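You operate a simulated robot arm through the tools that you are given. There is no shell and no other tool.

You are at the controls of a simulated two-armed robot. One attempt, no reset.

TASK
Swap the grey cover on the wrist for the blue one and zip it shut.
Fine: unzip the grey cover first and stand it on the fixture plate; the arm stays locked out. Set down upright: grey cover.

Only the result counts: the job must be done as asked and must still hold three seconds after the hand-in. Knocking over, shifting, dropping, spilling or breaking anything else fails it. A push-on lid holds only when it is set on centred and level and pressed home; a screw cap is set on level and turned clockwise until tight.

THE ROBOT
Two 7-joint arms with two-finger grippers on one trunk, on a base that drives. Base frame: it is fixed to the floor where the robot stands at the start and does not move with it; the origin is under the middle of the robot, x ahead of it, y to its left, z up. Readings come in m, degrees, newtons and seconds.
The left shoulder is at the start at [0.066, 0.216, 1.161], the right one opposite. With the tool pointing down near the work surface each hand reaches from about 0.28 to 0.82 m from the robot's upright axis, wherever it stands, measured 20 degrees to its own side. Places, roughly: arm isolator [0, 1, 0.8]; fixture plate [0.7, 0, 0.8]; wrist [0.9, 0, 1]; zip of the blue cover [0.6, 0.1, 0.9]; zip of the grey cover [0.8, 0, 1.1]. Payload 3.18 kg a hand.
The TCP of each hand is the grasp point between the finger pads, 0.03 m short of the fingertips. In the tool frame z runs along the fingers and y along their closing line. Largest opening 0.144 m; the body of the gripper starts 0.103 m behind the TCP.
Orientation is told as [roll, pitch, yaw] about the base's x, y, z axes, in that order, counted from this pose: with the fingers straight down and closing along the base's y, the tool's x points along the base's -x, its y along +y and its z along -z.

THE INTERFACE
- The arms move only by the tool play_rows. It takes "left_increments", "right_increments" or both (then of equal length, played together; a hand with none holds still); each is a list of rows, each a list of 6 numbers: the shift along the base's x, y, z in m, then the turn, a rotation vector about the base's x, y, z in degrees. In form: [[dx, dy, dz, wx, wy, wz], ...]. A call has 1 to 20 rows; each row is the pose to reach, as a shift and turn from the pose commanded when the call began. "left_gripper" and "right_gripper" are, for a hand that has rows, the closure, from 0 (fully open) to 1 (shut), set as the call begins (left out, the last holds). A row lasts 0.2 s, in which the tool goes at most 0.05 m and 8.6 degrees; a call with a longer step from one row to the next is refused whole, and so is a gripper value outside its range. A pose out of reach is approached as far as the arm can. The call stops where the force on the tool passes 90 N (or 10 N more than at its start, if that is more) or the arm is blocked; 0.2 s more then pass. The fingers move at their own pace and stop on an object; they squeeze with about 25 N. The grip force told is the motor's: it shows also when the fingers shut on nothing. Time passes only in rows, and 0.2 s behind the last, so rows that repeat a pose let the fingers close. It gives the time, the measured TCP pose, the force on the tool (base axes), the opening and the grip force at its end, in the units of the frame above (readings bear some noise), with the torque about the TCP (base axes, N m) and any sound that the robot's microphone picked up.
- Cameras (640 x 400 px; columns grow to the right, rows downward): "scene" is now at [0.1586, 0.0111, 1.3814]; the picture's right is [0.13, -0.99, 0.00], its down [-0.27, -0.03, -0.96] and it looks along [0.95, 0.12, -0.27] (base axes); focal length 214 px, centre (320, 200). "left" rides on the left gripper at [0.076, -0.016, -0.143] in its tool frame; the picture's right is [0.21, 0.98, 0.00], its down [-0.84, 0.18, -0.51] and it looks along [-0.50, 0.11, 0.86] (tool axes); focal length 218 px, centre (320, 200). "right" rides on the right gripper at [0.076, 0.016, -0.143] in its tool frame; the picture's right is [-0.21, 0.98, 0.00], its down [-0.84, -0.18, -0.51] and it looks along [-0.50, -0.11, 0.86] (tool axes); focal length 218 px, centre (320, 200). There is no depth. A picture from a camera that has moved, and an enlarged one, comes with that camera's place and axes in the base frame and with its lens.
- snapshot(camera): a new picture of that camera. No time passes.
- lift_body(by): slides the trunk up (or, below 0, down) by that many m; the arms and the scene camera ride with it, the base frame stays. It gives what a move gives, with no picture.
- base_move(legs): drives the robot by 1 to 6 legs, each [ahead, left, turn to the left] in m, m and degrees, along the robot's own axes; the way and the turn of a leg run together, so that a leg with both is an arc; at most 1.5 m and 180 degrees a leg. The arms and the cameras ride along, it lands a little off, and it stops where it bumps. It gives what a move gives.
- aim_head(pan, tilt): turns the head with the scene camera to pan (to the left, within 80 degrees either way) and tilt (down, from -29 to 69), counted from straight ahead of the robot. It gives what a move gives.
- zoom(camera, box): a new picture of the part [left, top, right, bottom] of that camera's present view, enlarged. No time passes.
- job_done(): hands the job in; it is judged then, once.

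Nothing tells you exact positions but the pictures and the camera data. Unless the task says otherwise, let go and move clear before handing in.

The tools are called after "Call:" as name(argument=value, ...) on one line, values as JSON. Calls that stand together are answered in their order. play_rows: Moves the arms, as the interface text tells. Its arguments: {"type":"object","properties":{"left_increments":{"type":"array"},"left_gripper":{"type":"number"},"right_increments":{"type":"array"},"right_gripper":{"type":"number"}},"required":[]} The other tools are called the same way: lift_body (by) slides the trunk up or down; base_move (legs) drives the base; aim_head (pan, tilt) turns the head that bears the scene camera; snapshot (camera) takes a picture; zoom (camera, box) takes an enlarged picture of a part of a camera's view; job_done () hands the job in.

At the start:

```text
time: 0.0
left_tcp_pos: [0.315, 0.136, 1.3369]
left_tool_rot: [0.1, 0.0, 0.0]
left_force: [0.3, 0.0, -0.2]
left_wrist_torque: [-0.01, -0.01, -0.01]
left_width: 0.144
left_grip_force: 0.0
right_tcp_pos: [0.3199, -0.1205, 1.3944]
right_tool_rot: [0.7, -0.2, -0.4]
right_force: [-0.5, -0.1, -0.4]
right_wrist_torque: [0.0, -0.02, -0.01]
right_width: 0.1441
right_grip_force: 0.0
trunk travel left (down, up): [-0.242, 0.127]
robot x, y, heading: [-0.0001, 0.0026, -0.1]
head pan, tilt: [7.3, 15.7]
```

scene: 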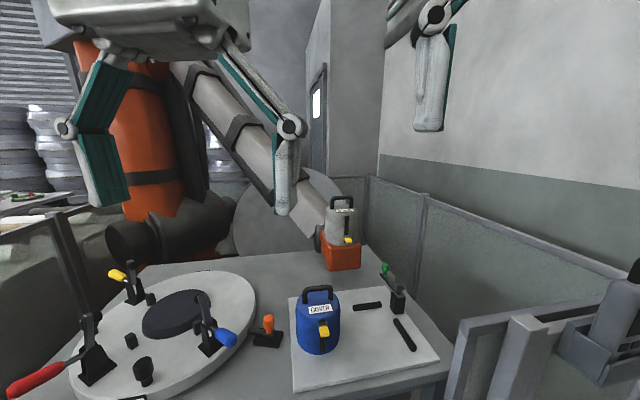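
right: 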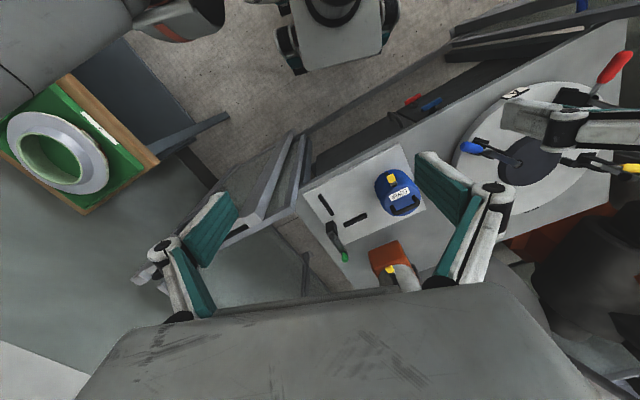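
left: 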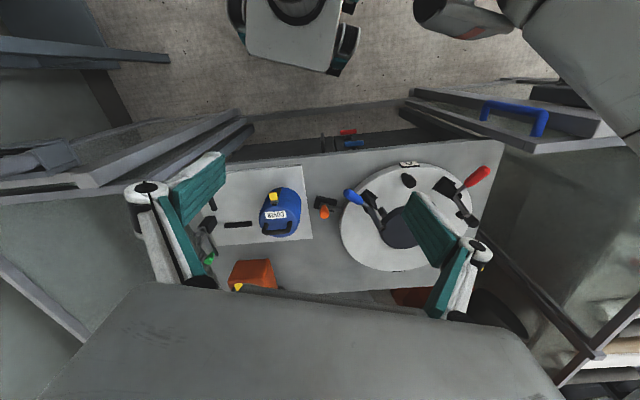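

I see the blue cover standing on the white fixture plate and the grey cover on the orange wrist of the big arm behind it. I'll look closer before moving anything.

Call:
zoom(camera="scene", box=[270, 180, 450, 300])

Call:
zoom(camera="scene", box=[280, 270, 450, 390])

Call:
zoom(camera="right", box=[290, 140, 450, 300])

Call:
zoom(camera="left", box=[190, 150, 350, 300])

```text
3.33 times, centred on (360, 240) of scene
camera zoom: at [0.1586, 0.0111, 1.3814], right [0.13, -0.99, 0.0], down [-0.27, -0.03, -0.96], along [0.95, 0.12, -0.27], focal length 715 px, centre (187, 67)
```

zoom: 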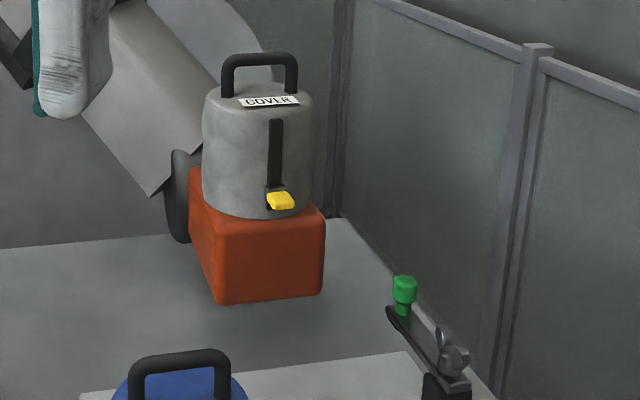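

```text
3.33 times, centred on (365, 330) of scene
camera zoom: at [0.1586, 0.0111, 1.3814], right [0.13, -0.99, 0.0], down [-0.27, -0.03, -0.96], along [0.95, 0.12, -0.27], focal length 715 px, centre (170, -233)
```

zoom: 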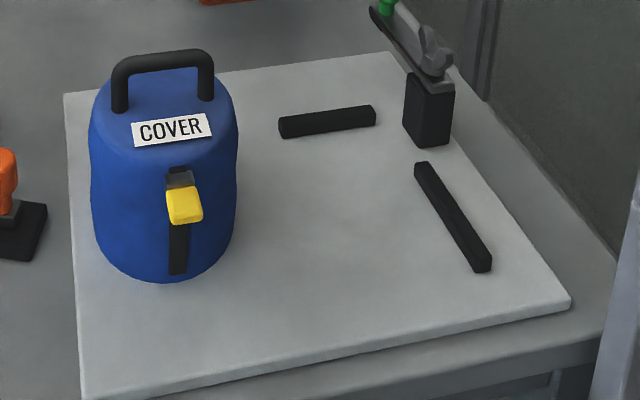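

```text
2.50 times, centred on (370, 220) of right
camera zoom: at [0.2446, -0.1056, 1.5383], right [0.22, 0.98, 0.01], down [0.84, -0.19, 0.51], along [0.5, -0.1, -0.86], focal length 546 px, centre (195, 150)
```

zoom: 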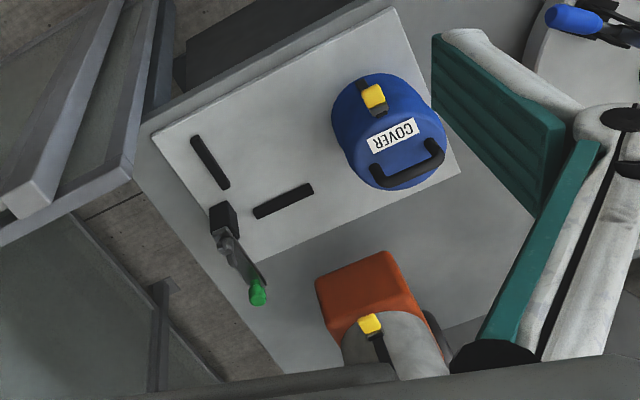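

```text
2.67 times, centred on (270, 225) of left
camera zoom: at [0.2377, 0.1203, 1.4795], right [-0.21, 0.98, 0.0], down [0.84, 0.18, 0.51], along [0.5, 0.11, -0.86], focal length 582 px, centre (453, 133)
```

zoom: 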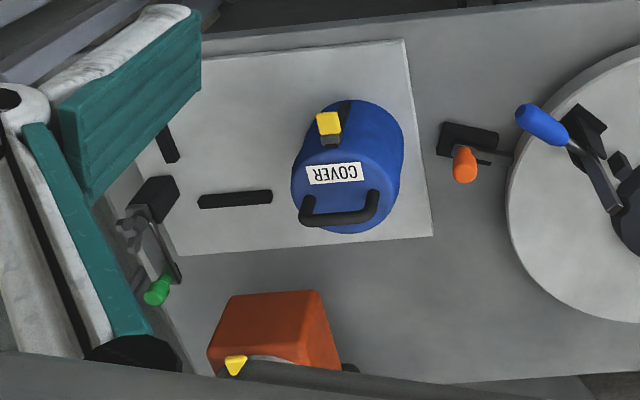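

The grey zip's yellow pull sits at the bottom of its track (shut) and the blue's at the top (open), as far as I can tell. Next I check the isolator and the view around the wrist.

Call:
aim_head(pan=75, tilt=30)

Call:
snapshot(camera="scene")

```text
time: 1.4
left_tcp_pos: [0.3139, 0.1375, 1.3377]
left_tool_rot: [-0.1, 0.0, 0.0]
left_force: [-0.1, 1.0, 0.2]
left_wrist_torque: [0.02, -0.01, -0.03]
left_width: 0.1442
left_grip_force: 0.0
right_tcp_pos: [0.3208, -0.1202, 1.3958]
right_tool_rot: [0.7, -0.2, -0.4]
right_force: [-0.7, 1.3, -0.7]
right_wrist_torque: [0.03, 0.04, 0.02]
right_width: 0.1439
right_grip_force: 0.1
trunk travel left (down, up): [-0.242, 0.127]
robot x, y, heading: [0.0007, -0.0019, -0.1]
head pan, tilt: [75.0, 30.0]
```

```text
taken
camera scene: at [0.0894, 0.0866, 1.3584], right [0.97, -0.26, 0.0], down [-0.13, -0.48, -0.87], along [0.22, 0.84, -0.5], focal length 214 px, centre (320, 200)
```

scene: 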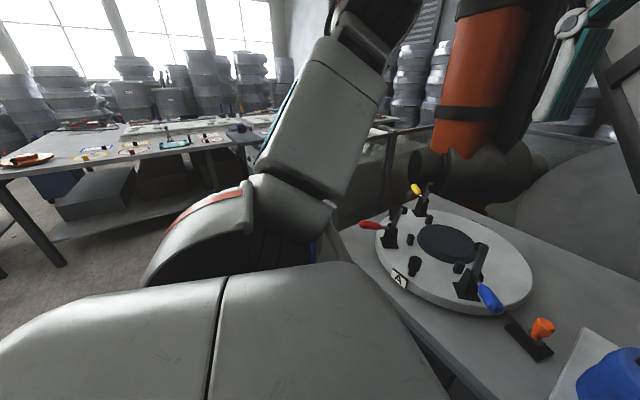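

The isolator is hidden behind my left elbow, and I will leave it alone. Next I look down at the work area.

Call:
aim_head(pan=0, tilt=40)

Call:
snapshot(camera="scene")

Call:
zoom(camera="scene", box=[240, 50, 440, 175])

Call:
zoom(camera="scene", box=[220, 150, 440, 290])

```text
time: 2.9
left_tcp_pos: [0.3155, 0.1373, 1.3378]
left_tool_rot: [0.0, 0.0, 0.0]
left_force: [0.1, 0.2, 0.3]
left_wrist_torque: [0.02, -0.01, -0.02]
left_width: 0.1439
left_grip_force: 0.1
right_tcp_pos: [0.3211, -0.1201, 1.3955]
right_tool_rot: [0.8, -0.2, -0.4]
right_force: [-0.3, 0.2, 0.5]
right_wrist_torque: [0.0, -0.01, 0.01]
right_width: 0.1442
right_grip_force: 0.1
trunk travel left (down, up): [-0.242, 0.127]
robot x, y, heading: [0.0015, -0.0002, -0.1]
head pan, tilt: [0.0, 40.0]
```

```text
taken
camera scene: at [0.1509, -0.0006, 1.3431], right [0.0, -1.0, 0.0], down [-0.64, 0.0, -0.77], along [0.77, 0.0, -0.64], focal length 214 px, centre (320, 200)
```

scene: 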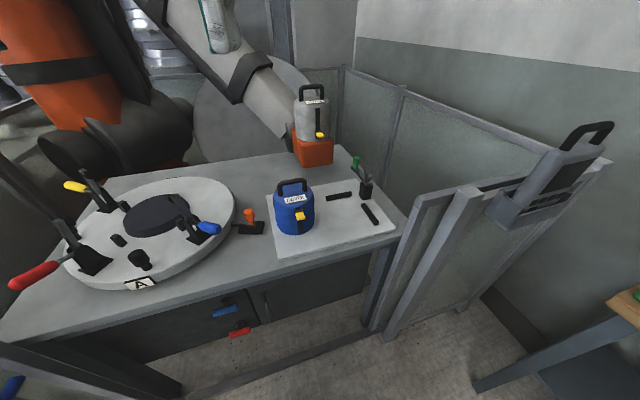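

```text
3.20 times, centred on (340, 112) of scene
camera zoom: at [0.1509, -0.0006, 1.3431], right [0.0, -1.0, 0.0], down [-0.64, 0.0, -0.77], along [0.77, 0.0, -0.64], focal length 686 px, centre (256, 480)
```

zoom: 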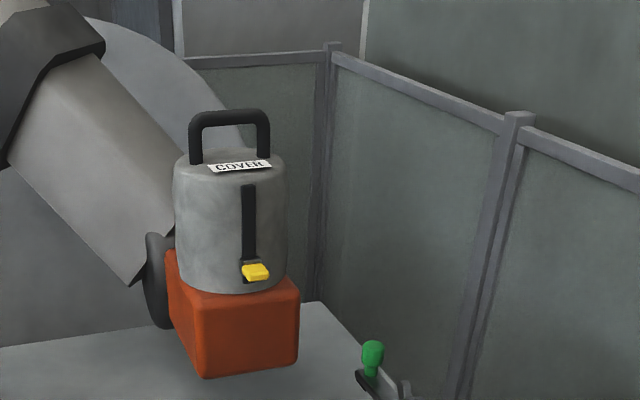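

```text
2.86 times, centred on (330, 220) of scene
camera zoom: at [0.1509, -0.0006, 1.3431], right [0.0, -1.0, 0.0], down [-0.64, 0.0, -0.77], along [0.77, 0.0, -0.64], focal length 613 px, centre (291, 143)
```

zoom: 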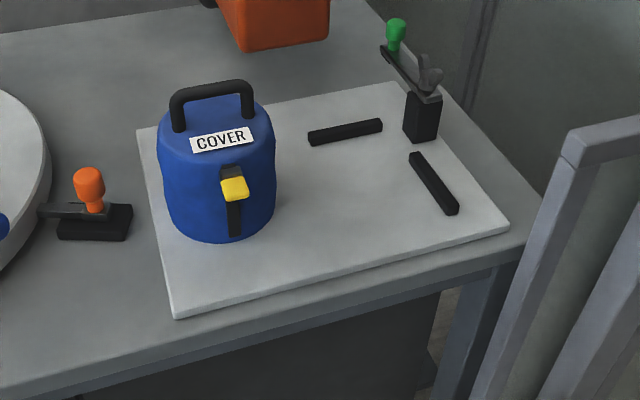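

Rough fixes: the grey cover is centred near (0.90, 0.03) on the wrist, with its pull at about (0.82, 0, 1.06). The blue is near (0.645, 0.08) with its pull at (0.576, 0.054, 0.93), and everything is yawed about 18°. I need to know how close the base can get to the bench.

Call:
aim_head(pan=0, tilt=69)

Call:
snapshot(camera="scene")

Call:
aim_head(pan=-60, tilt=50)

Call:
snapshot(camera="scene")

```text
time: 3.8
left_tcp_pos: [0.3135, 0.1372, 1.3371]
left_tool_rot: [0.0, -0.1, -0.1]
left_force: [-0.1, -0.1, 0.2]
left_wrist_torque: [0.01, -0.01, 0.0]
left_width: 0.1441
left_grip_force: 0.1
right_tcp_pos: [0.3202, -0.1199, 1.3963]
right_tool_rot: [0.8, -0.2, -0.4]
right_force: [-0.9, -0.2, 0.2]
right_wrist_torque: [-0.03, 0.02, 0.01]
right_width: 0.1437
right_grip_force: 0.0
trunk travel left (down, up): [-0.242, 0.127]
robot x, y, heading: [0.0031, 0.0012, 0.0]
head pan, tilt: [0.0, 68.8]
```

```text
taken
camera scene: at [0.1218, -0.0007, 1.307], right [0.0, -1.0, 0.0], down [-0.93, 0.0, -0.36], along [0.36, 0.0, -0.93], focal length 214 px, centre (320, 200)
```

scene: 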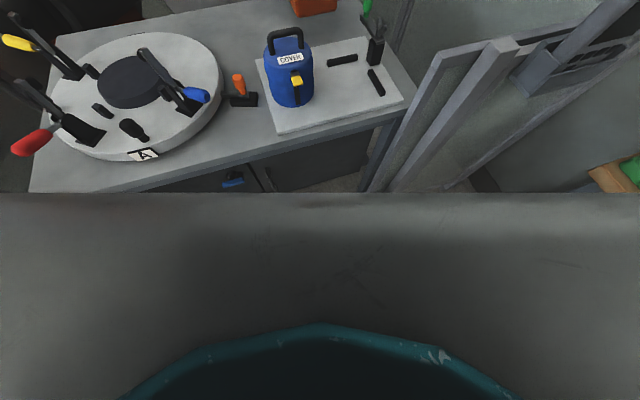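

```text
time: 5.1
left_tcp_pos: [0.3147, 0.1365, 1.3381]
left_tool_rot: [0.0, 0.0, -0.1]
left_force: [-0.3, -0.3, 0.9]
left_wrist_torque: [-0.03, -0.01, 0.0]
left_width: 0.1442
left_grip_force: 0.0
right_tcp_pos: [0.3203, -0.1198, 1.3951]
right_tool_rot: [0.6, -0.2, -0.4]
right_force: [-0.1, -1.2, 0.6]
right_wrist_torque: [0.02, -0.03, -0.05]
right_width: 0.1442
right_grip_force: 0.1
trunk travel left (down, up): [-0.242, 0.127]
robot x, y, heading: [-0.0007, -0.0014, 0.5]
head pan, tilt: [-60.0, 50.0]
```

```text
taken
camera scene: at [0.1045, -0.0673, 1.3289], right [-0.87, -0.5, 0.0], down [-0.38, 0.66, -0.64], along [0.32, -0.56, -0.77], focal length 214 px, centre (320, 200)
```

scene: 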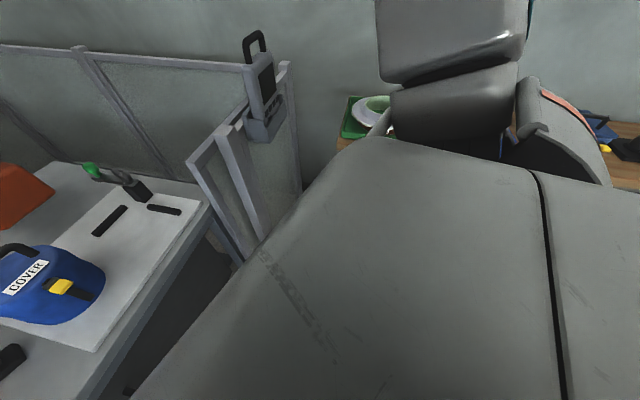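

The bench front is about 0.53 m from my centre and yawed 18°, so I'll turn to face it squarely. Then I'll close in a little and shift right, which puts the wrist within the right hand's reach, and raise the trunk.

Call:
base_move(legs=[[0, 0, 18], [0.12, -0.1, 0]])

Call:
lift_body(by=0.1)

Call:
aim_head(pan=0, tilt=40)

Call:
snapshot(camera="scene")

Call:
snapshot(camera="right")

Call:
snapshot(camera="left")

```text
time: 7.6
left_tcp_pos: [0.4009, 0.1681, 1.3378]
left_tool_rot: [-0.1, 0.0, 18.0]
left_force: [0.4, 0.2, 0.0]
left_wrist_torque: [-0.01, -0.01, 0.0]
left_width: 0.1439
left_grip_force: 0.3
right_tcp_pos: [0.4867, -0.0731, 1.3964]
right_tool_rot: [0.7, -0.2, 17.6]
right_force: [0.1, -0.7, 0.3]
right_wrist_torque: [0.0, 0.05, -0.02]
right_width: 0.144
right_grip_force: 0.0
trunk travel left (down, up): [-0.242, 0.127]
robot x, y, heading: [0.1483, -0.0605, 17.9]
head pan, tilt: [-60.0, 50.0]
```

```text
time: 9.0
left_tcp_pos: [0.3997, 0.1692, 1.438]
left_tool_rot: [0.0, 0.0, 18.1]
left_force: [1.2, -0.2, -0.2]
left_wrist_torque: [-0.01, -0.01, 0.0]
left_width: 0.1439
left_grip_force: 0.1
right_tcp_pos: [0.4861, -0.0743, 1.4941]
right_tool_rot: [1.0, -0.4, 17.6]
right_force: [-0.8, 0.1, 0.6]
right_wrist_torque: [-0.03, 0.01, -0.01]
right_width: 0.1441
right_grip_force: 0.1
trunk travel left (down, up): [-0.342, 0.027]
robot x, y, heading: [0.1457, -0.0554, 18.1]
head pan, tilt: [-60.0, 50.0]
```

```text
time: 10.3
left_tcp_pos: [0.401, 0.1688, 1.4383]
left_tool_rot: [0.0, 0.0, 18.0]
left_force: [-0.2, -0.2, 0.0]
left_wrist_torque: [-0.04, -0.02, -0.02]
left_width: 0.1438
left_grip_force: 0.0
right_tcp_pos: [0.4856, -0.073, 1.4949]
right_tool_rot: [1.0, -0.3, 17.5]
right_force: [-0.3, 0.1, 0.0]
right_wrist_torque: [0.0, -0.01, -0.01]
right_width: 0.1438
right_grip_force: 0.1
trunk travel left (down, up): [-0.342, 0.027]
robot x, y, heading: [0.1412, -0.0606, 17.7]
head pan, tilt: [0.0, 40.0]
```

```text
taken
camera scene: at [0.263, -0.0205, 1.4451], right [0.31, -0.95, 0.0], down [-0.61, -0.2, -0.77], along [0.73, 0.24, -0.64], focal length 214 px, centre (320, 200)
```

scene: 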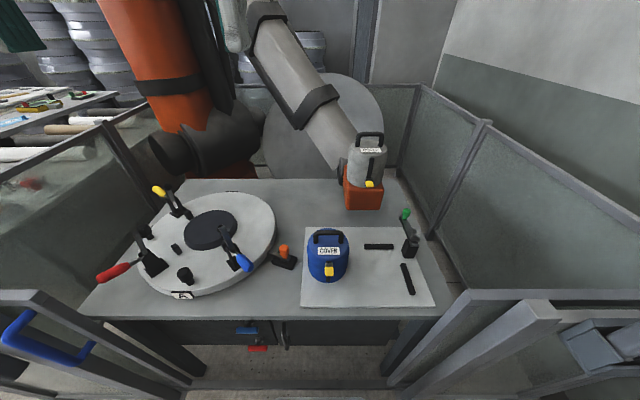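

```text
taken
camera right: at [0.4085, -0.0836, 1.637], right [-0.09, 1.0, 0.02], down [0.86, 0.07, 0.51], along [0.51, 0.06, -0.86], focal length 218 px, centre (320, 200)
```

right: 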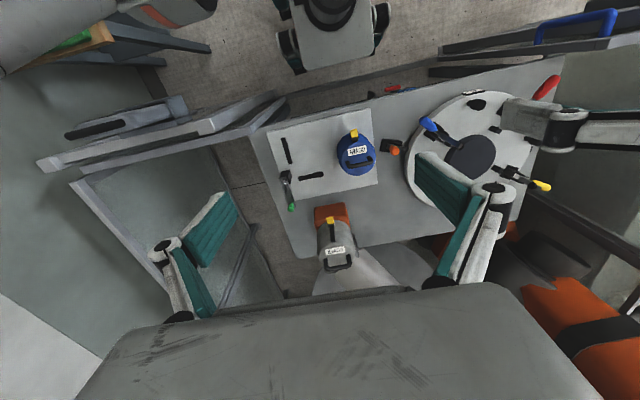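

```text
taken
camera left: at [0.333, 0.1296, 1.5795], right [-0.5, 0.87, 0.0], down [0.75, 0.43, 0.51], along [0.44, 0.25, -0.86], focal length 218 px, centre (320, 200)
```

left: 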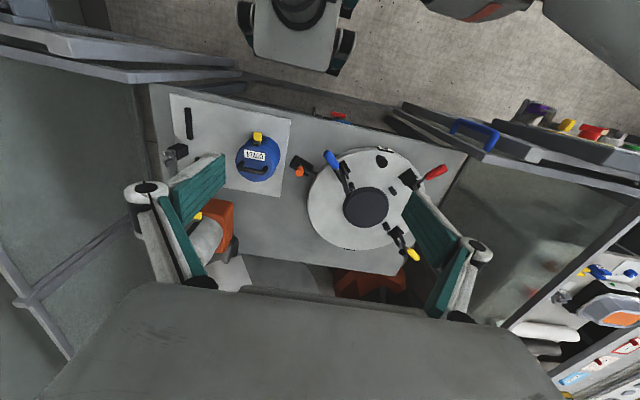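

I now face the bench squarely with a gap left in front, so I'll close in another 7 cm and take close pictures.

Call:
base_move(legs=[[0.07, 0, 0]])

Call:
snapshot(camera="scene")

Call:
zoom(camera="scene", box=[300, 100, 460, 200])

Call:
zoom(camera="scene", box=[280, 210, 460, 322])

Call:
zoom(camera="right", box=[240, 100, 440, 290])

Call:
zoom(camera="left", box=[140, 80, 320, 290])

```text
time: 11.3
left_tcp_pos: [0.467, 0.1913, 1.4365]
left_tool_rot: [0.0, 0.0, 18.0]
left_force: [0.4, 0.2, -0.6]
left_wrist_torque: [-0.05, 0.07, 0.0]
left_width: 0.1441
left_grip_force: 0.0
right_tcp_pos: [0.5543, -0.0502, 1.4936]
right_tool_rot: [1.0, -0.3, 17.5]
right_force: [0.4, 0.4, -0.4]
right_wrist_torque: [-0.01, 0.09, -0.02]
right_width: 0.1439
right_grip_force: 0.1
trunk travel left (down, up): [-0.342, 0.027]
robot x, y, heading: [0.2116, -0.0368, 17.9]
head pan, tilt: [0.0, 40.0]
```

```text
taken
camera scene: at [0.3305, 0.0015, 1.445], right [0.31, -0.95, 0.0], down [-0.61, -0.2, -0.77], along [0.73, 0.24, -0.64], focal length 214 px, centre (320, 200)
```

scene: 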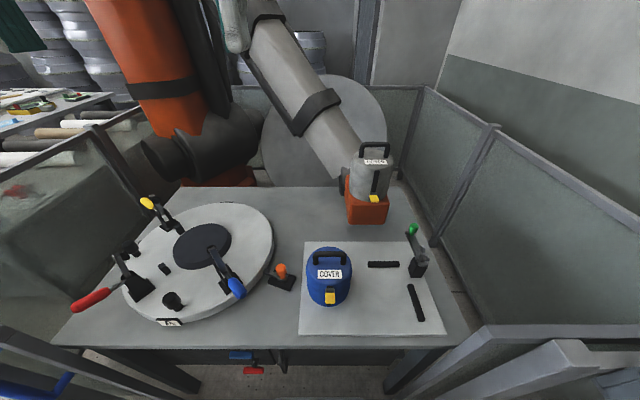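

```text
4.00 times, centred on (380, 150) of scene
camera zoom: at [0.3305, 0.0015, 1.445], right [0.31, -0.95, 0.0], down [-0.61, -0.2, -0.77], along [0.73, 0.24, -0.64], focal length 858 px, centre (80, 400)
```

zoom: 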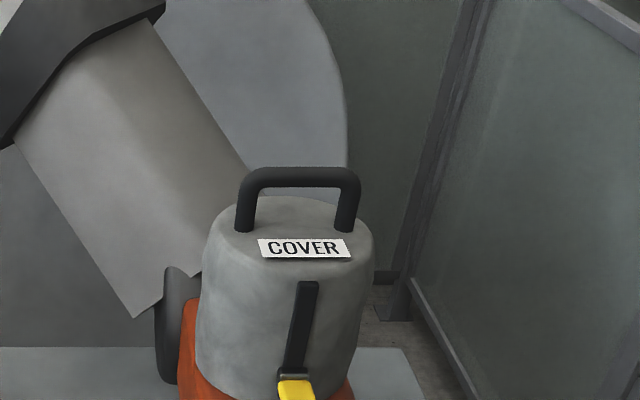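

```text
3.56 times, centred on (370, 266) of scene
camera zoom: at [0.3305, 0.0015, 1.445], right [0.31, -0.95, 0.0], down [-0.61, -0.2, -0.77], along [0.73, 0.24, -0.64], focal length 763 px, centre (142, -35)
```

zoom: 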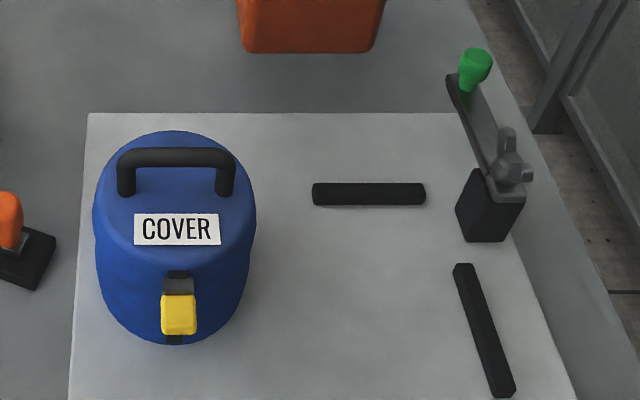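

```text
2.11 times, centred on (340, 195) of right
camera zoom: at [0.4762, -0.0616, 1.6367], right [-0.09, 1.0, 0.02], down [0.86, 0.07, 0.51], along [0.5, 0.06, -0.86], focal length 460 px, centre (278, 210)
```

zoom: 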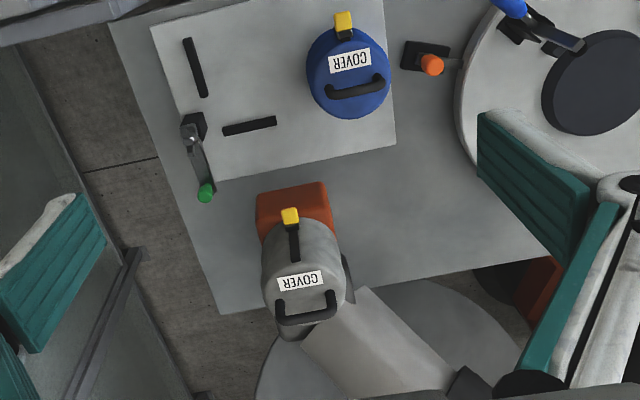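

```text
1.90 times, centred on (230, 185) of left
camera zoom: at [0.4006, 0.1516, 1.5792], right [-0.5, 0.87, 0.0], down [0.75, 0.43, 0.51], along [0.44, 0.25, -0.86], focal length 416 px, centre (491, 229)
```

zoom: 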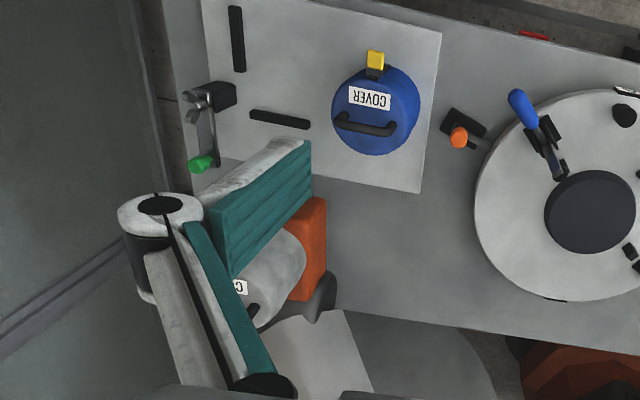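

Triangulated, the grey handle bar is at about (0.895, 0.026, 1.187) and the blue handle bar at (0.648, 0.079, 0.988). I'll bring the right hand in front of the grey zip with the tool tilted forward so its camera looks straight at the pull.

Call:
play_rows(right_increments=[[0.0152, 0.0013, -0.0404, 1.854, -5.706, 0], [0.0304, 0.0026, -0.0808, 3.708, -11.412, 0], [0.0456, 0.0039, -0.1212, 5.562, -17.118, 0], [0.0608, 0.0052, -0.1616, 7.416, -22.824, 0], [0.076, 0.0065, -0.202, 9.27, -28.53, 0], [0.0912, 0.0078, -0.2424, 11.124, -34.236, 0], [0.1064, 0.0091, -0.2828, 12.978, -39.942, 0], [0.1216, 0.0104, -0.3232, 14.832, -45.648, 0], [0.1368, 0.0117, -0.3636, 16.686, -51.354, 0], [0.152, 0.013, -0.404, 18.54, -57.06, 0], [0.152, 0.013, -0.404, 18.54, -57.06, 0]])

Call:
snapshot(camera="right")

Call:
snapshot(camera="scene")

Call:
snapshot(camera="left")

```text
time: 13.7
left_tcp_pos: [0.4692, 0.1925, 1.4364]
left_tool_rot: [-0.1, 0.2, 18.1]
left_force: [0.6, -0.3, -0.2]
left_wrist_torque: [-0.05, 0.04, 0.01]
left_width: 0.1441
left_grip_force: 0.1
right_tcp_pos: [0.7277, -0.0097, 1.0985]
right_tool_rot: [5.1, -60.3, 12.4]
right_force: [0.3, 0.1, -0.7]
right_wrist_torque: [-0.03, 0.01, 0.0]
right_width: 0.1439
right_grip_force: 0.0
right hand out of reach, approached as far as the arm can: row 8, 9, 10, 11
trunk travel left (down, up): [-0.342, 0.027]
robot x, y, heading: [0.2119, -0.0343, 18.2]
head pan, tilt: [0.0, 40.0]
```

```text
taken
camera right: at [0.5676, -0.0425, 1.1024], right [-0.18, 0.96, 0.22], down [0.04, -0.22, 0.97], along [0.98, 0.19, 0.0], focal length 218 px, centre (320, 200)
```

right: 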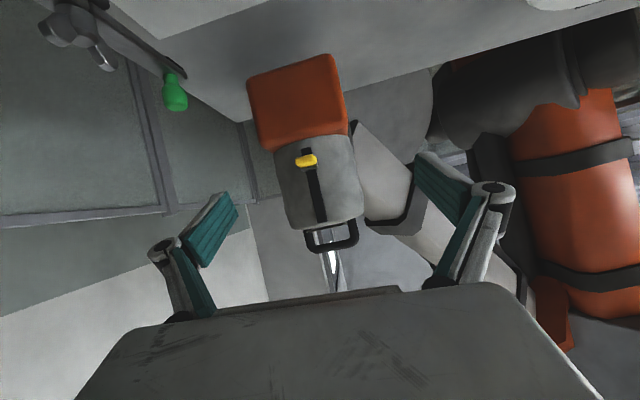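

```text
taken
camera scene: at [0.3306, 0.0029, 1.4449], right [0.31, -0.95, 0.0], down [-0.61, -0.2, -0.77], along [0.73, 0.24, -0.64], focal length 214 px, centre (320, 200)
```

scene: 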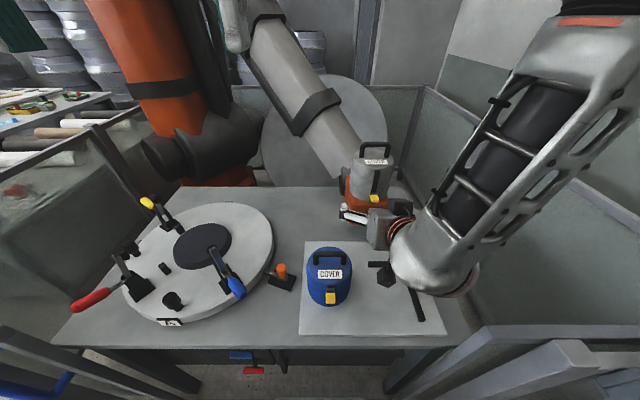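

```text
taken
camera left: at [0.401, 0.1534, 1.579], right [-0.5, 0.87, 0.0], down [0.75, 0.43, 0.51], along [0.44, 0.25, -0.86], focal length 218 px, centre (320, 200)
```

left: 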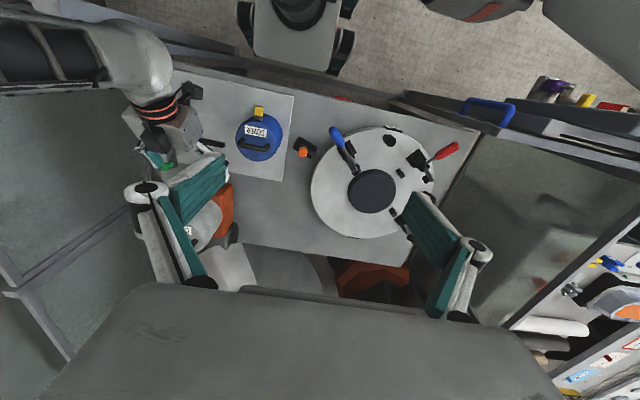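

The hand stopped a bit short of the commanded pose, but its view of the zip is good; note the picture is upside-down. I'll zoom on the grey pull.

Call:
zoom(camera="right", box=[240, 50, 380, 260])

Call:
zoom(camera="right", box=[280, 140, 350, 190])

Call:
zoom(camera="scene", box=[320, 130, 420, 240])

```text
1.90 times, centred on (310, 155) of right
camera zoom: at [0.5676, -0.0425, 1.1024], right [-0.18, 0.96, 0.22], down [0.04, -0.22, 0.97], along [0.98, 0.19, 0.0], focal length 416 px, centre (339, 286)
```

zoom: 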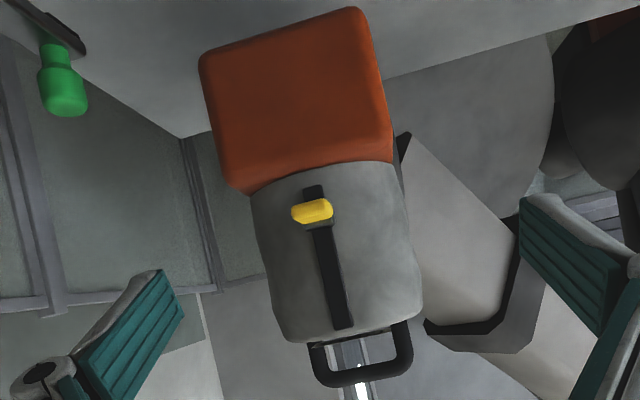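

```text
8.00 times, centred on (315, 165) of right
camera zoom: at [0.5676, -0.0425, 1.1024], right [-0.18, 0.96, 0.22], down [0.04, -0.22, 0.97], along [0.98, 0.19, 0.0], focal length 1746 px, centre (360, 480)
```

zoom: 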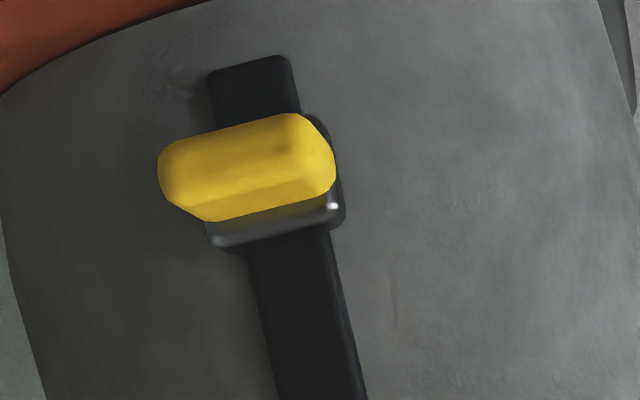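

```text
3.64 times, centred on (370, 185) of scene
camera zoom: at [0.3306, 0.0029, 1.4449], right [0.31, -0.95, 0.0], down [-0.61, -0.2, -0.77], along [0.73, 0.24, -0.64], focal length 780 px, centre (138, 254)
```

zoom: 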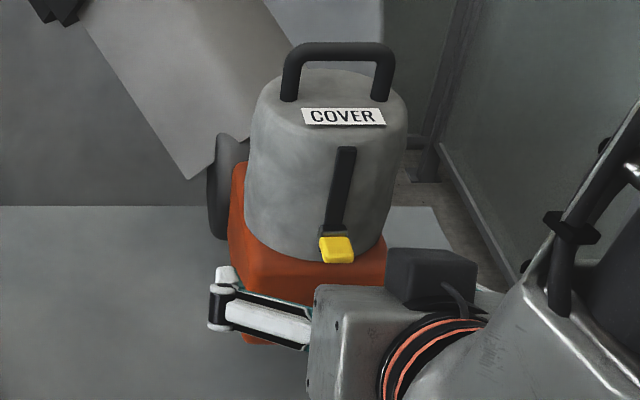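

The tab is a yellow bar about 23 mm wide by 11 mm thick, projecting forward at about (0.812, -0.001, 1.062). I step toward a pre-grasp position, which should also ease the folded arm.

Call:
play_rows(right_increments=[[0.019, 0.0066, -0.0067, 0, 0, 0], [0.038, 0.0132, -0.0133, 0, 0, 0], [0.0566, 0.0198, -0.02, 0, 0, 0], [0.0566, 0.0198, -0.02, 0, 0, 0]])

Call:
snapshot(camera="right")

```text
time: 14.7
left_tcp_pos: [0.4665, 0.1895, 1.4368]
left_tool_rot: [-0.1, -0.1, 17.9]
left_force: [0.1, -0.3, 1.1]
left_wrist_torque: [0.04, 0.01, 0.0]
left_width: 0.144
left_grip_force: 0.1
right_tcp_pos: [0.772, 0.026, 1.08]
right_tool_rot: [1.5, -59.9, 17.0]
right_force: [-1.4, 0.2, -0.1]
right_wrist_torque: [-0.01, 0.01, -0.01]
right_width: 0.1442
right_grip_force: 0.0
right hand out of reach, approached as far as the arm can: row 1, 2, 3, 4
trunk travel left (down, up): [-0.342, 0.027]
robot x, y, heading: [0.2072, -0.0355, 17.8]
head pan, tilt: [0.0, 40.0]
```

```text
taken
camera right: at [0.6124, -0.0102, 1.0864], right [-0.21, 0.96, 0.19], down [0.04, -0.19, 0.98], along [0.98, 0.21, 0.0], focal length 218 px, centre (320, 200)
```

right: 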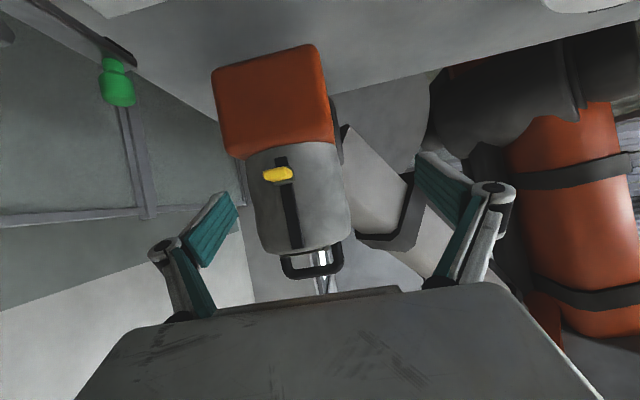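

The tilted tool folds the arm too close. A straight-down grasp fits just as well, because the fingers can straddle the tab just in front of the cover. I back off, raise and rotate back to vertical.

Call:
play_rows(right_increments=[[-0.005, -0.005, 0.02, -2.317, 7.132, 0], [-0.01, -0.01, 0.04, -4.635, 14.265, 0], [-0.015, -0.015, 0.06, -6.952, 21.397, 0], [-0.02, -0.02, 0.08, -9.27, 28.53, 0], [-0.02, -0.025, 0.1, -11.587, 35.662, 0], [-0.02, -0.03, 0.12, -13.905, 42.795, 0], [-0.02, -0.035, 0.13, -16.222, 49.927, 0], [-0.02, -0.038, 0.13, -18.54, 57.06, 0], [-0.02, -0.038, 0.13, -18.54, 57.06, 0]])

Call:
snapshot(camera="right")

```text
time: 16.7
left_tcp_pos: [0.4664, 0.1912, 1.4372]
left_tool_rot: [-0.1, 0.0, 18.1]
left_force: [-0.7, -0.1, 0.2]
left_wrist_torque: [0.01, -0.05, 0.02]
left_width: 0.1438
left_grip_force: 0.0
right_tcp_pos: [0.7512, -0.0143, 1.2109]
right_tool_rot: [1.1, -0.3, 17.4]
right_force: [0.1, 0.4, -0.9]
right_wrist_torque: [-0.03, -0.01, 0.02]
right_width: 0.1439
right_grip_force: 0.0
trunk travel left (down, up): [-0.342, 0.027]
robot x, y, heading: [0.2114, -0.0341, 18.2]
head pan, tilt: [0.0, 40.0]
```

```text
taken
camera right: at [0.6724, -0.0241, 1.3547], right [-0.09, 1.0, 0.02], down [0.86, 0.07, 0.51], along [0.5, 0.06, -0.86], focal length 218 px, centre (320, 200)
```

right: 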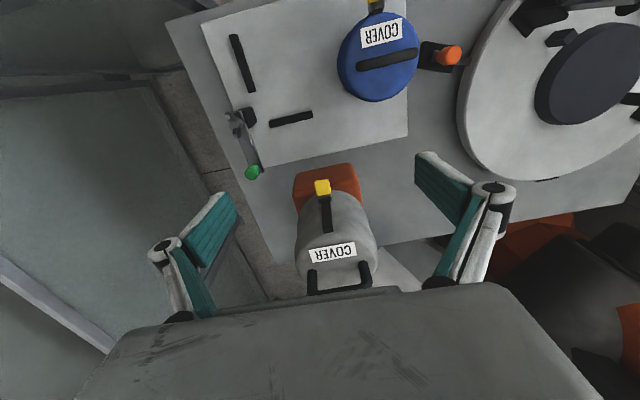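

Back vertical and in front of the tab. A zoom from here refines the tab position.

Call:
zoom(camera="right", box=[280, 150, 400, 310])

Call:
zoom(camera="right", box=[290, 170, 354, 210])

Call:
zoom(camera="scene", box=[330, 160, 410, 220])

```text
2.50 times, centred on (340, 230) of right
camera zoom: at [0.6724, -0.0241, 1.3547], right [-0.09, 1.0, 0.02], down [0.86, 0.07, 0.51], along [0.5, 0.06, -0.86], focal length 546 px, centre (270, 125)
```

zoom: 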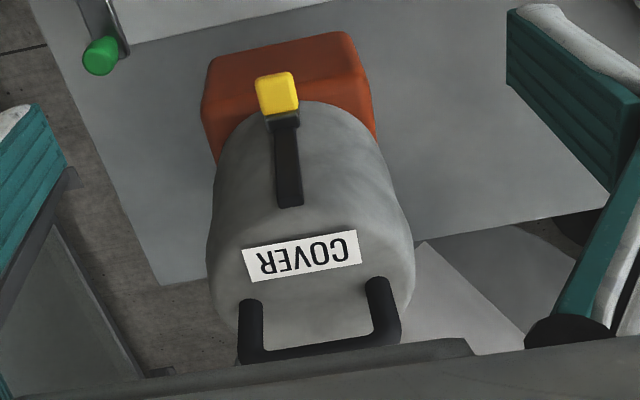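

```text
10.00 times, centred on (322, 190) of right
camera zoom: at [0.6724, -0.0241, 1.3547], right [-0.09, 1.0, 0.02], down [0.86, 0.07, 0.51], along [0.5, 0.06, -0.86], focal length 2183 px, centre (300, 300)
```

zoom: 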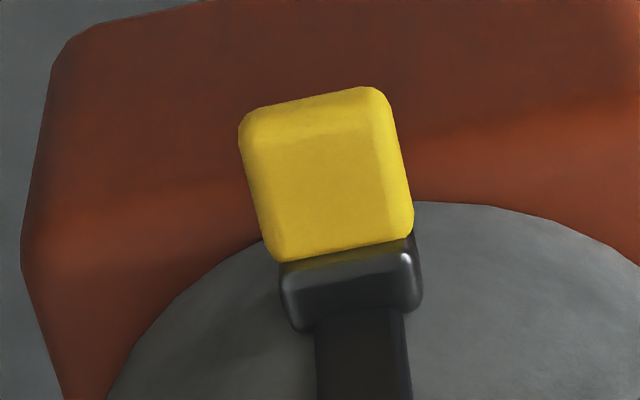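

```text
6.67 times, centred on (370, 190) of scene
camera zoom: at [0.3284, 0.0009, 1.4452], right [0.31, -0.95, 0.0], down [-0.61, -0.2, -0.77], along [0.73, 0.24, -0.64], focal length 1430 px, centre (-13, 267)
```

zoom: 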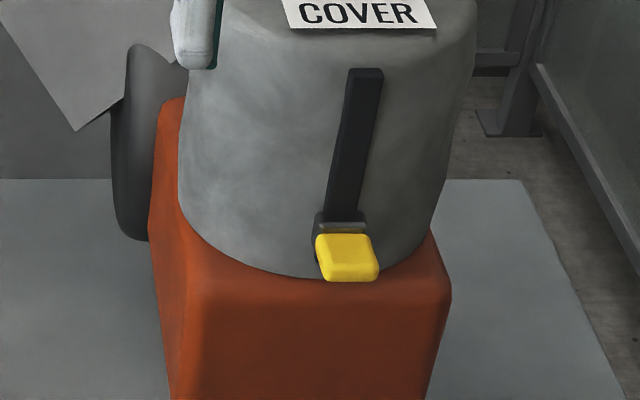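

The tab spans e1 0.767–0.792 (depth along the bench's inward axis), lies about 2 mm off the hand's plane, and its centre is at z≈1.057. I pre-shape the fingers to about 50 mm and descend to just above it.

Call:
play_rows(right_increments=[[0.0166, 0.0032, -0.02, -0.4, 0, 0.2], [0.0332, 0.0063, -0.04, -0.8, 0, 0.4], [0.0498, 0.0095, -0.06, -1.14, -0.05, 0.5], [0.0663, 0.0126, -0.085, -1.14, -0.05, 0.5], [0.0663, 0.0126, -0.105, -1.14, -0.05, 0.5], [0.0663, 0.0126, -0.105, -1.14, -0.05, 0.5]], right_gripper=0.65)

Call:
zoom(camera="right", box=[200, 120, 440, 290])

Call:
zoom(camera="scene", box=[310, 100, 430, 240])

```text
time: 18.1
left_tcp_pos: [0.4661, 0.1903, 1.4378]
left_tool_rot: [0.0, 0.0, 18.0]
left_force: [-0.2, -0.9, 0.4]
left_wrist_torque: [0.0, 0.01, -0.01]
left_width: 0.1439
left_grip_force: 0.1
right_tcp_pos: [0.8166, 0.0005, 1.1056]
right_tool_rot: [-0.1, -0.1, 18.0]
right_force: [-0.6, -0.1, 0.7]
right_wrist_torque: [-0.02, -0.02, 0.02]
right_width: 0.0509
right_grip_force: 0.1
trunk travel left (down, up): [-0.342, 0.027]
robot x, y, heading: [0.2109, -0.0377, 17.7]
head pan, tilt: [0.0, 40.0]
```

```text
2.35 times, centred on (320, 205) of right
camera zoom: at [0.7391, -0.0082, 1.2489], right [-0.1, 0.99, 0.0], down [0.86, 0.09, 0.51], along [0.51, 0.05, -0.86], focal length 514 px, centre (320, 188)
```

zoom: 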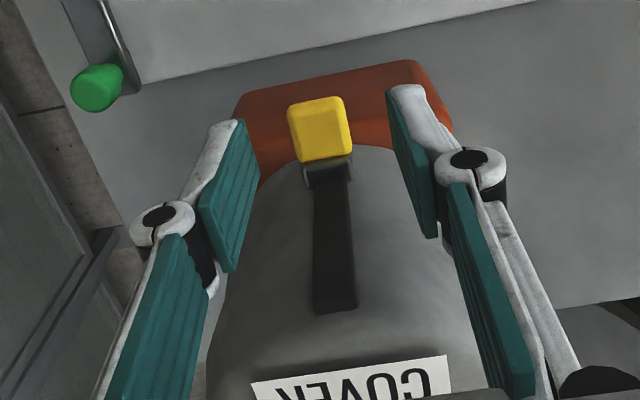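

```text
2.86 times, centred on (370, 170) of scene
camera zoom: at [0.3293, 0.0013, 1.4452], right [0.31, -0.95, 0.0], down [-0.61, -0.2, -0.77], along [0.73, 0.24, -0.64], focal length 613 px, centre (177, 286)
```

zoom: 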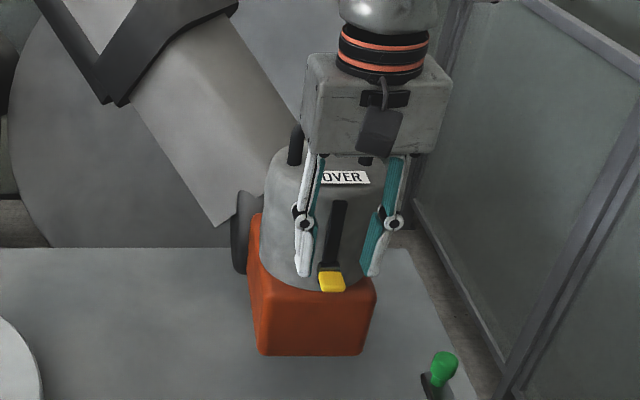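

The tab sits centred between the fingers. I lower 37 mm, nudging 3 mm inward, and close on it.

Call:
play_rows(right_increments=[[0.0015, 0.0005, -0.018, 0, 0, 0], [0.0029, 0.0009, -0.037, 0, 0, 0], [0.0029, 0.0009, -0.037, 0, 0, 0]])

Call:
zoom(camera="right", box=[240, 120, 400, 250])

Call:
zoom(camera="scene", box=[330, 130, 410, 240])

```text
time: 18.9
left_tcp_pos: [0.4675, 0.1909, 1.4379]
left_tool_rot: [-0.1, 0.0, 18.0]
left_force: [-0.4, -0.2, 0.8]
left_wrist_torque: [0.01, 0.02, -0.03]
left_width: 0.1438
left_grip_force: 0.1
right_tcp_pos: [0.8202, 0.0002, 1.0685]
right_tool_rot: [-0.1, -0.1, 17.9]
right_force: [-0.4, 0.7, -0.2]
right_wrist_torque: [0.03, 0.0, -0.02]
right_width: 0.0503
right_grip_force: 0.0
trunk travel left (down, up): [-0.342, 0.027]
robot x, y, heading: [0.2111, -0.037, 17.9]
head pan, tilt: [0.0, 40.0]
```

```text
3.08 times, centred on (320, 185) of right
camera zoom: at [0.7426, -0.0077, 1.2118], right [-0.1, 0.99, 0.0], down [0.86, 0.09, 0.51], along [0.51, 0.05, -0.86], focal length 672 px, centre (320, 246)
```

zoom: 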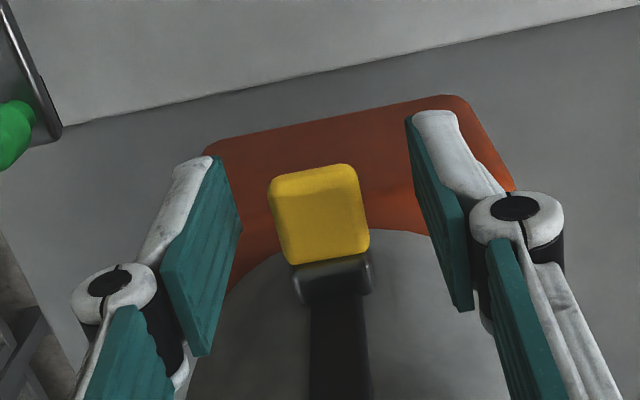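

```text
3.64 times, centred on (370, 185) of scene
camera zoom: at [0.329, 0.0011, 1.4452], right [0.31, -0.95, 0.0], down [-0.61, -0.2, -0.77], along [0.73, 0.24, -0.64], focal length 780 px, centre (138, 254)
```

zoom: 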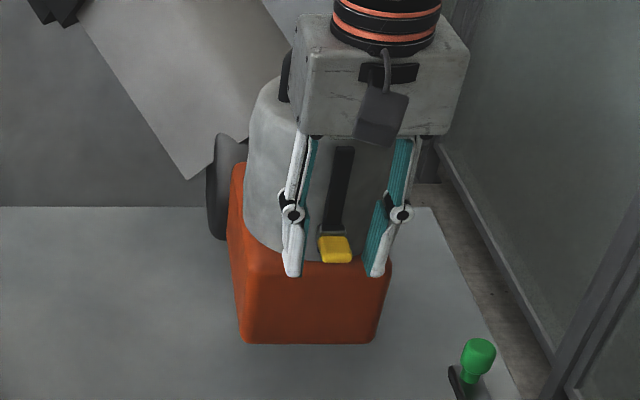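

The fingers straddle the tab evenly, so I close.

Call:
play_rows(right_increments=[[0, 0, 0, 0, 0, 0], [0, 0, 0, 0, 0, 0], [0, 0, 0, 0, 0, 0]], right_gripper=1.0)

Call:
zoom(camera="right", box=[240, 120, 400, 250])

```text
time: 19.7
left_tcp_pos: [0.4664, 0.1896, 1.4382]
left_tool_rot: [0.0, 0.0, 18.0]
left_force: [0.9, 0.2, -0.1]
left_wrist_torque: [-0.02, 0.0, -0.04]
left_width: 0.1439
left_grip_force: 0.1
right_tcp_pos: [0.8215, -0.0001, 1.0683]
right_tool_rot: [-0.1, 0.0, 18.0]
right_force: [1.7, -6.0, -0.6]
right_wrist_torque: [-0.08, 0.01, -0.05]
right_width: 0.0226
right_grip_force: 24.6
trunk travel left (down, up): [-0.342, 0.027]
robot x, y, heading: [0.2107, -0.0371, 18.2]
head pan, tilt: [0.0, 40.0]
```

```text
3.08 times, centred on (320, 185) of right
camera zoom: at [0.7432, -0.0087, 1.2117], right [-0.1, 0.99, 0.0], down [0.86, 0.09, 0.51], along [0.51, 0.05, -0.86], focal length 672 px, centre (320, 246)
```

zoom: 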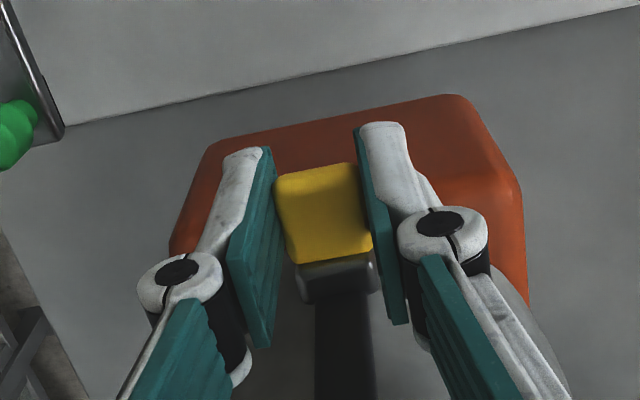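

Gripped at 22.6 mm. I pull the zip up in small steps.

Call:
play_rows(right_increments=[[-0.0003, 0.0005, 0.008, 0, 0, 0], [-0.0003, -0.001, 0.016, 0, 0, 0], [-0.0003, -0.001, 0.024, 0, 0, 0], [-0.0003, -0.001, 0.032, 0, 0, 0], [-0.0003, -0.001, 0.04, 0, 0, 0]])

Call:
zoom(camera="right", box=[220, 120, 420, 280])

Call:
zoom(camera="scene", box=[320, 110, 420, 240])

```text
time: 20.9
left_tcp_pos: [0.4665, 0.1906, 1.4376]
left_tool_rot: [0.1, 0.0, 18.0]
left_force: [-0.1, 0.0, -0.5]
left_wrist_torque: [-0.02, -0.04, -0.03]
left_width: 0.1439
left_grip_force: 0.0
right_tcp_pos: [0.8206, 0.0004, 1.1092]
right_tool_rot: [-0.1, 0.0, 18.0]
right_force: [-2.1, 1.5, -0.2]
right_wrist_torque: [0.07, -0.05, 0.13]
right_width: 0.0226
right_grip_force: 25.3
trunk travel left (down, up): [-0.342, 0.027]
robot x, y, heading: [0.2118, -0.0348, 17.9]
head pan, tilt: [0.0, 40.0]
```

```text
2.50 times, centred on (320, 200) of right
camera zoom: at [0.7423, -0.0081, 1.252], right [-0.1, 0.99, 0.0], down [0.86, 0.09, 0.51], along [0.51, 0.05, -0.86], focal length 546 px, centre (320, 200)
```

zoom: 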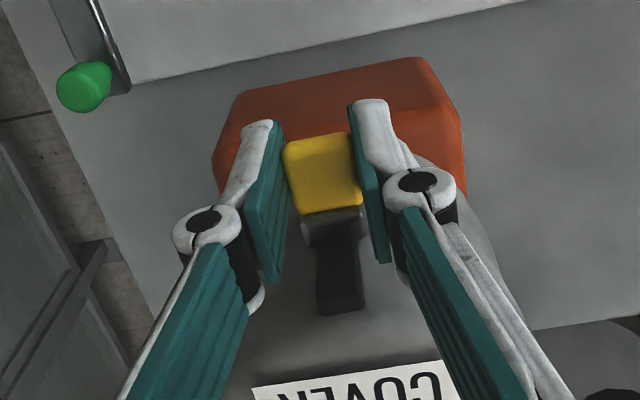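

```text
3.08 times, centred on (370, 175) of scene
camera zoom: at [0.3291, 0.0013, 1.4451], right [0.31, -0.95, 0.0], down [-0.61, -0.2, -0.77], along [0.73, 0.24, -0.64], focal length 660 px, centre (166, 277)
```

zoom: 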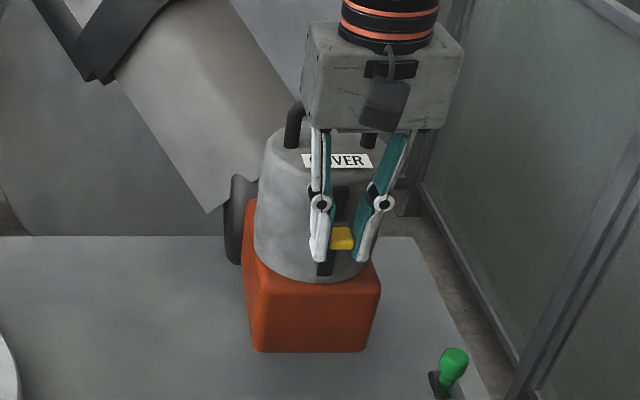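

The slider follows with little resistance. I continue upward gently toward the end stop.

Call:
play_rows(right_increments=[[0, 0, 0.006, 0, 0, 0], [0, 0, 0.012, 0, 0, 0], [0, 0, 0.018, 0, 0, 0]])

Call:
zoom(camera="right", box=[220, 120, 420, 280])

Call:
zoom(camera="scene", box=[320, 110, 420, 240])

```text
time: 21.7
left_tcp_pos: [0.4673, 0.1909, 1.4375]
left_tool_rot: [0.0, -0.1, 18.0]
left_force: [0.3, 0.3, -1.2]
left_wrist_torque: [0.0, -0.01, 0.0]
left_width: 0.1439
left_grip_force: 0.1
right_tcp_pos: [0.8201, -0.0002, 1.1264]
right_tool_rot: [-0.1, -0.2, 18.0]
right_force: [-0.1, 1.8, -0.2]
right_wrist_torque: [-0.06, 0.08, 0.02]
right_width: 0.0228
right_grip_force: 25.1
trunk travel left (down, up): [-0.342, 0.027]
robot x, y, heading: [0.2063, -0.0359, 18.0]
head pan, tilt: [0.0, 40.0]
```

```text
2.50 times, centred on (320, 200) of right
camera zoom: at [0.7421, -0.0084, 1.2703], right [-0.1, 0.99, 0.0], down [0.86, 0.09, 0.51], along [0.51, 0.05, -0.86], focal length 546 px, centre (320, 200)
```

zoom: 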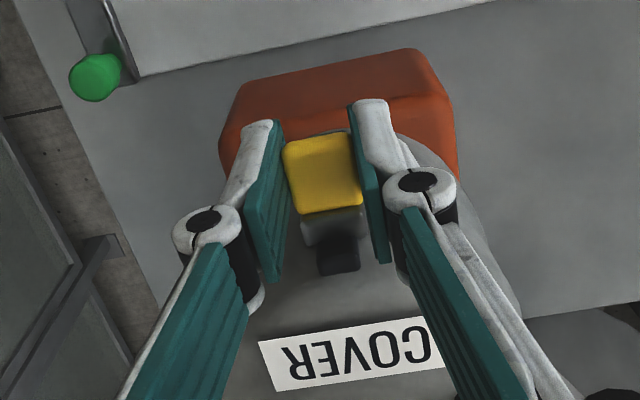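

```text
3.08 times, centred on (370, 175) of scene
camera zoom: at [0.3292, 0.0011, 1.4452], right [0.31, -0.95, 0.0], down [-0.61, -0.2, -0.77], along [0.73, 0.24, -0.64], focal length 660 px, centre (166, 277)
```

zoom: 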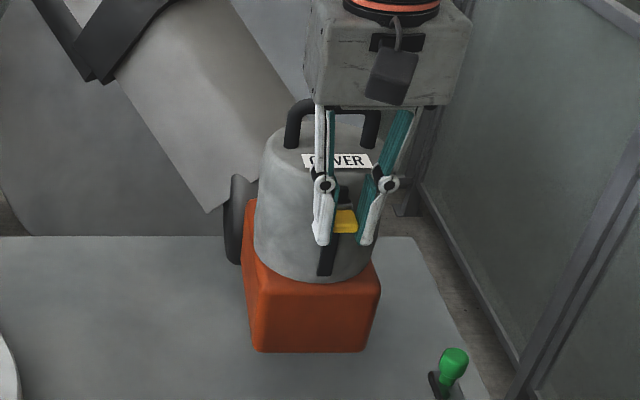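

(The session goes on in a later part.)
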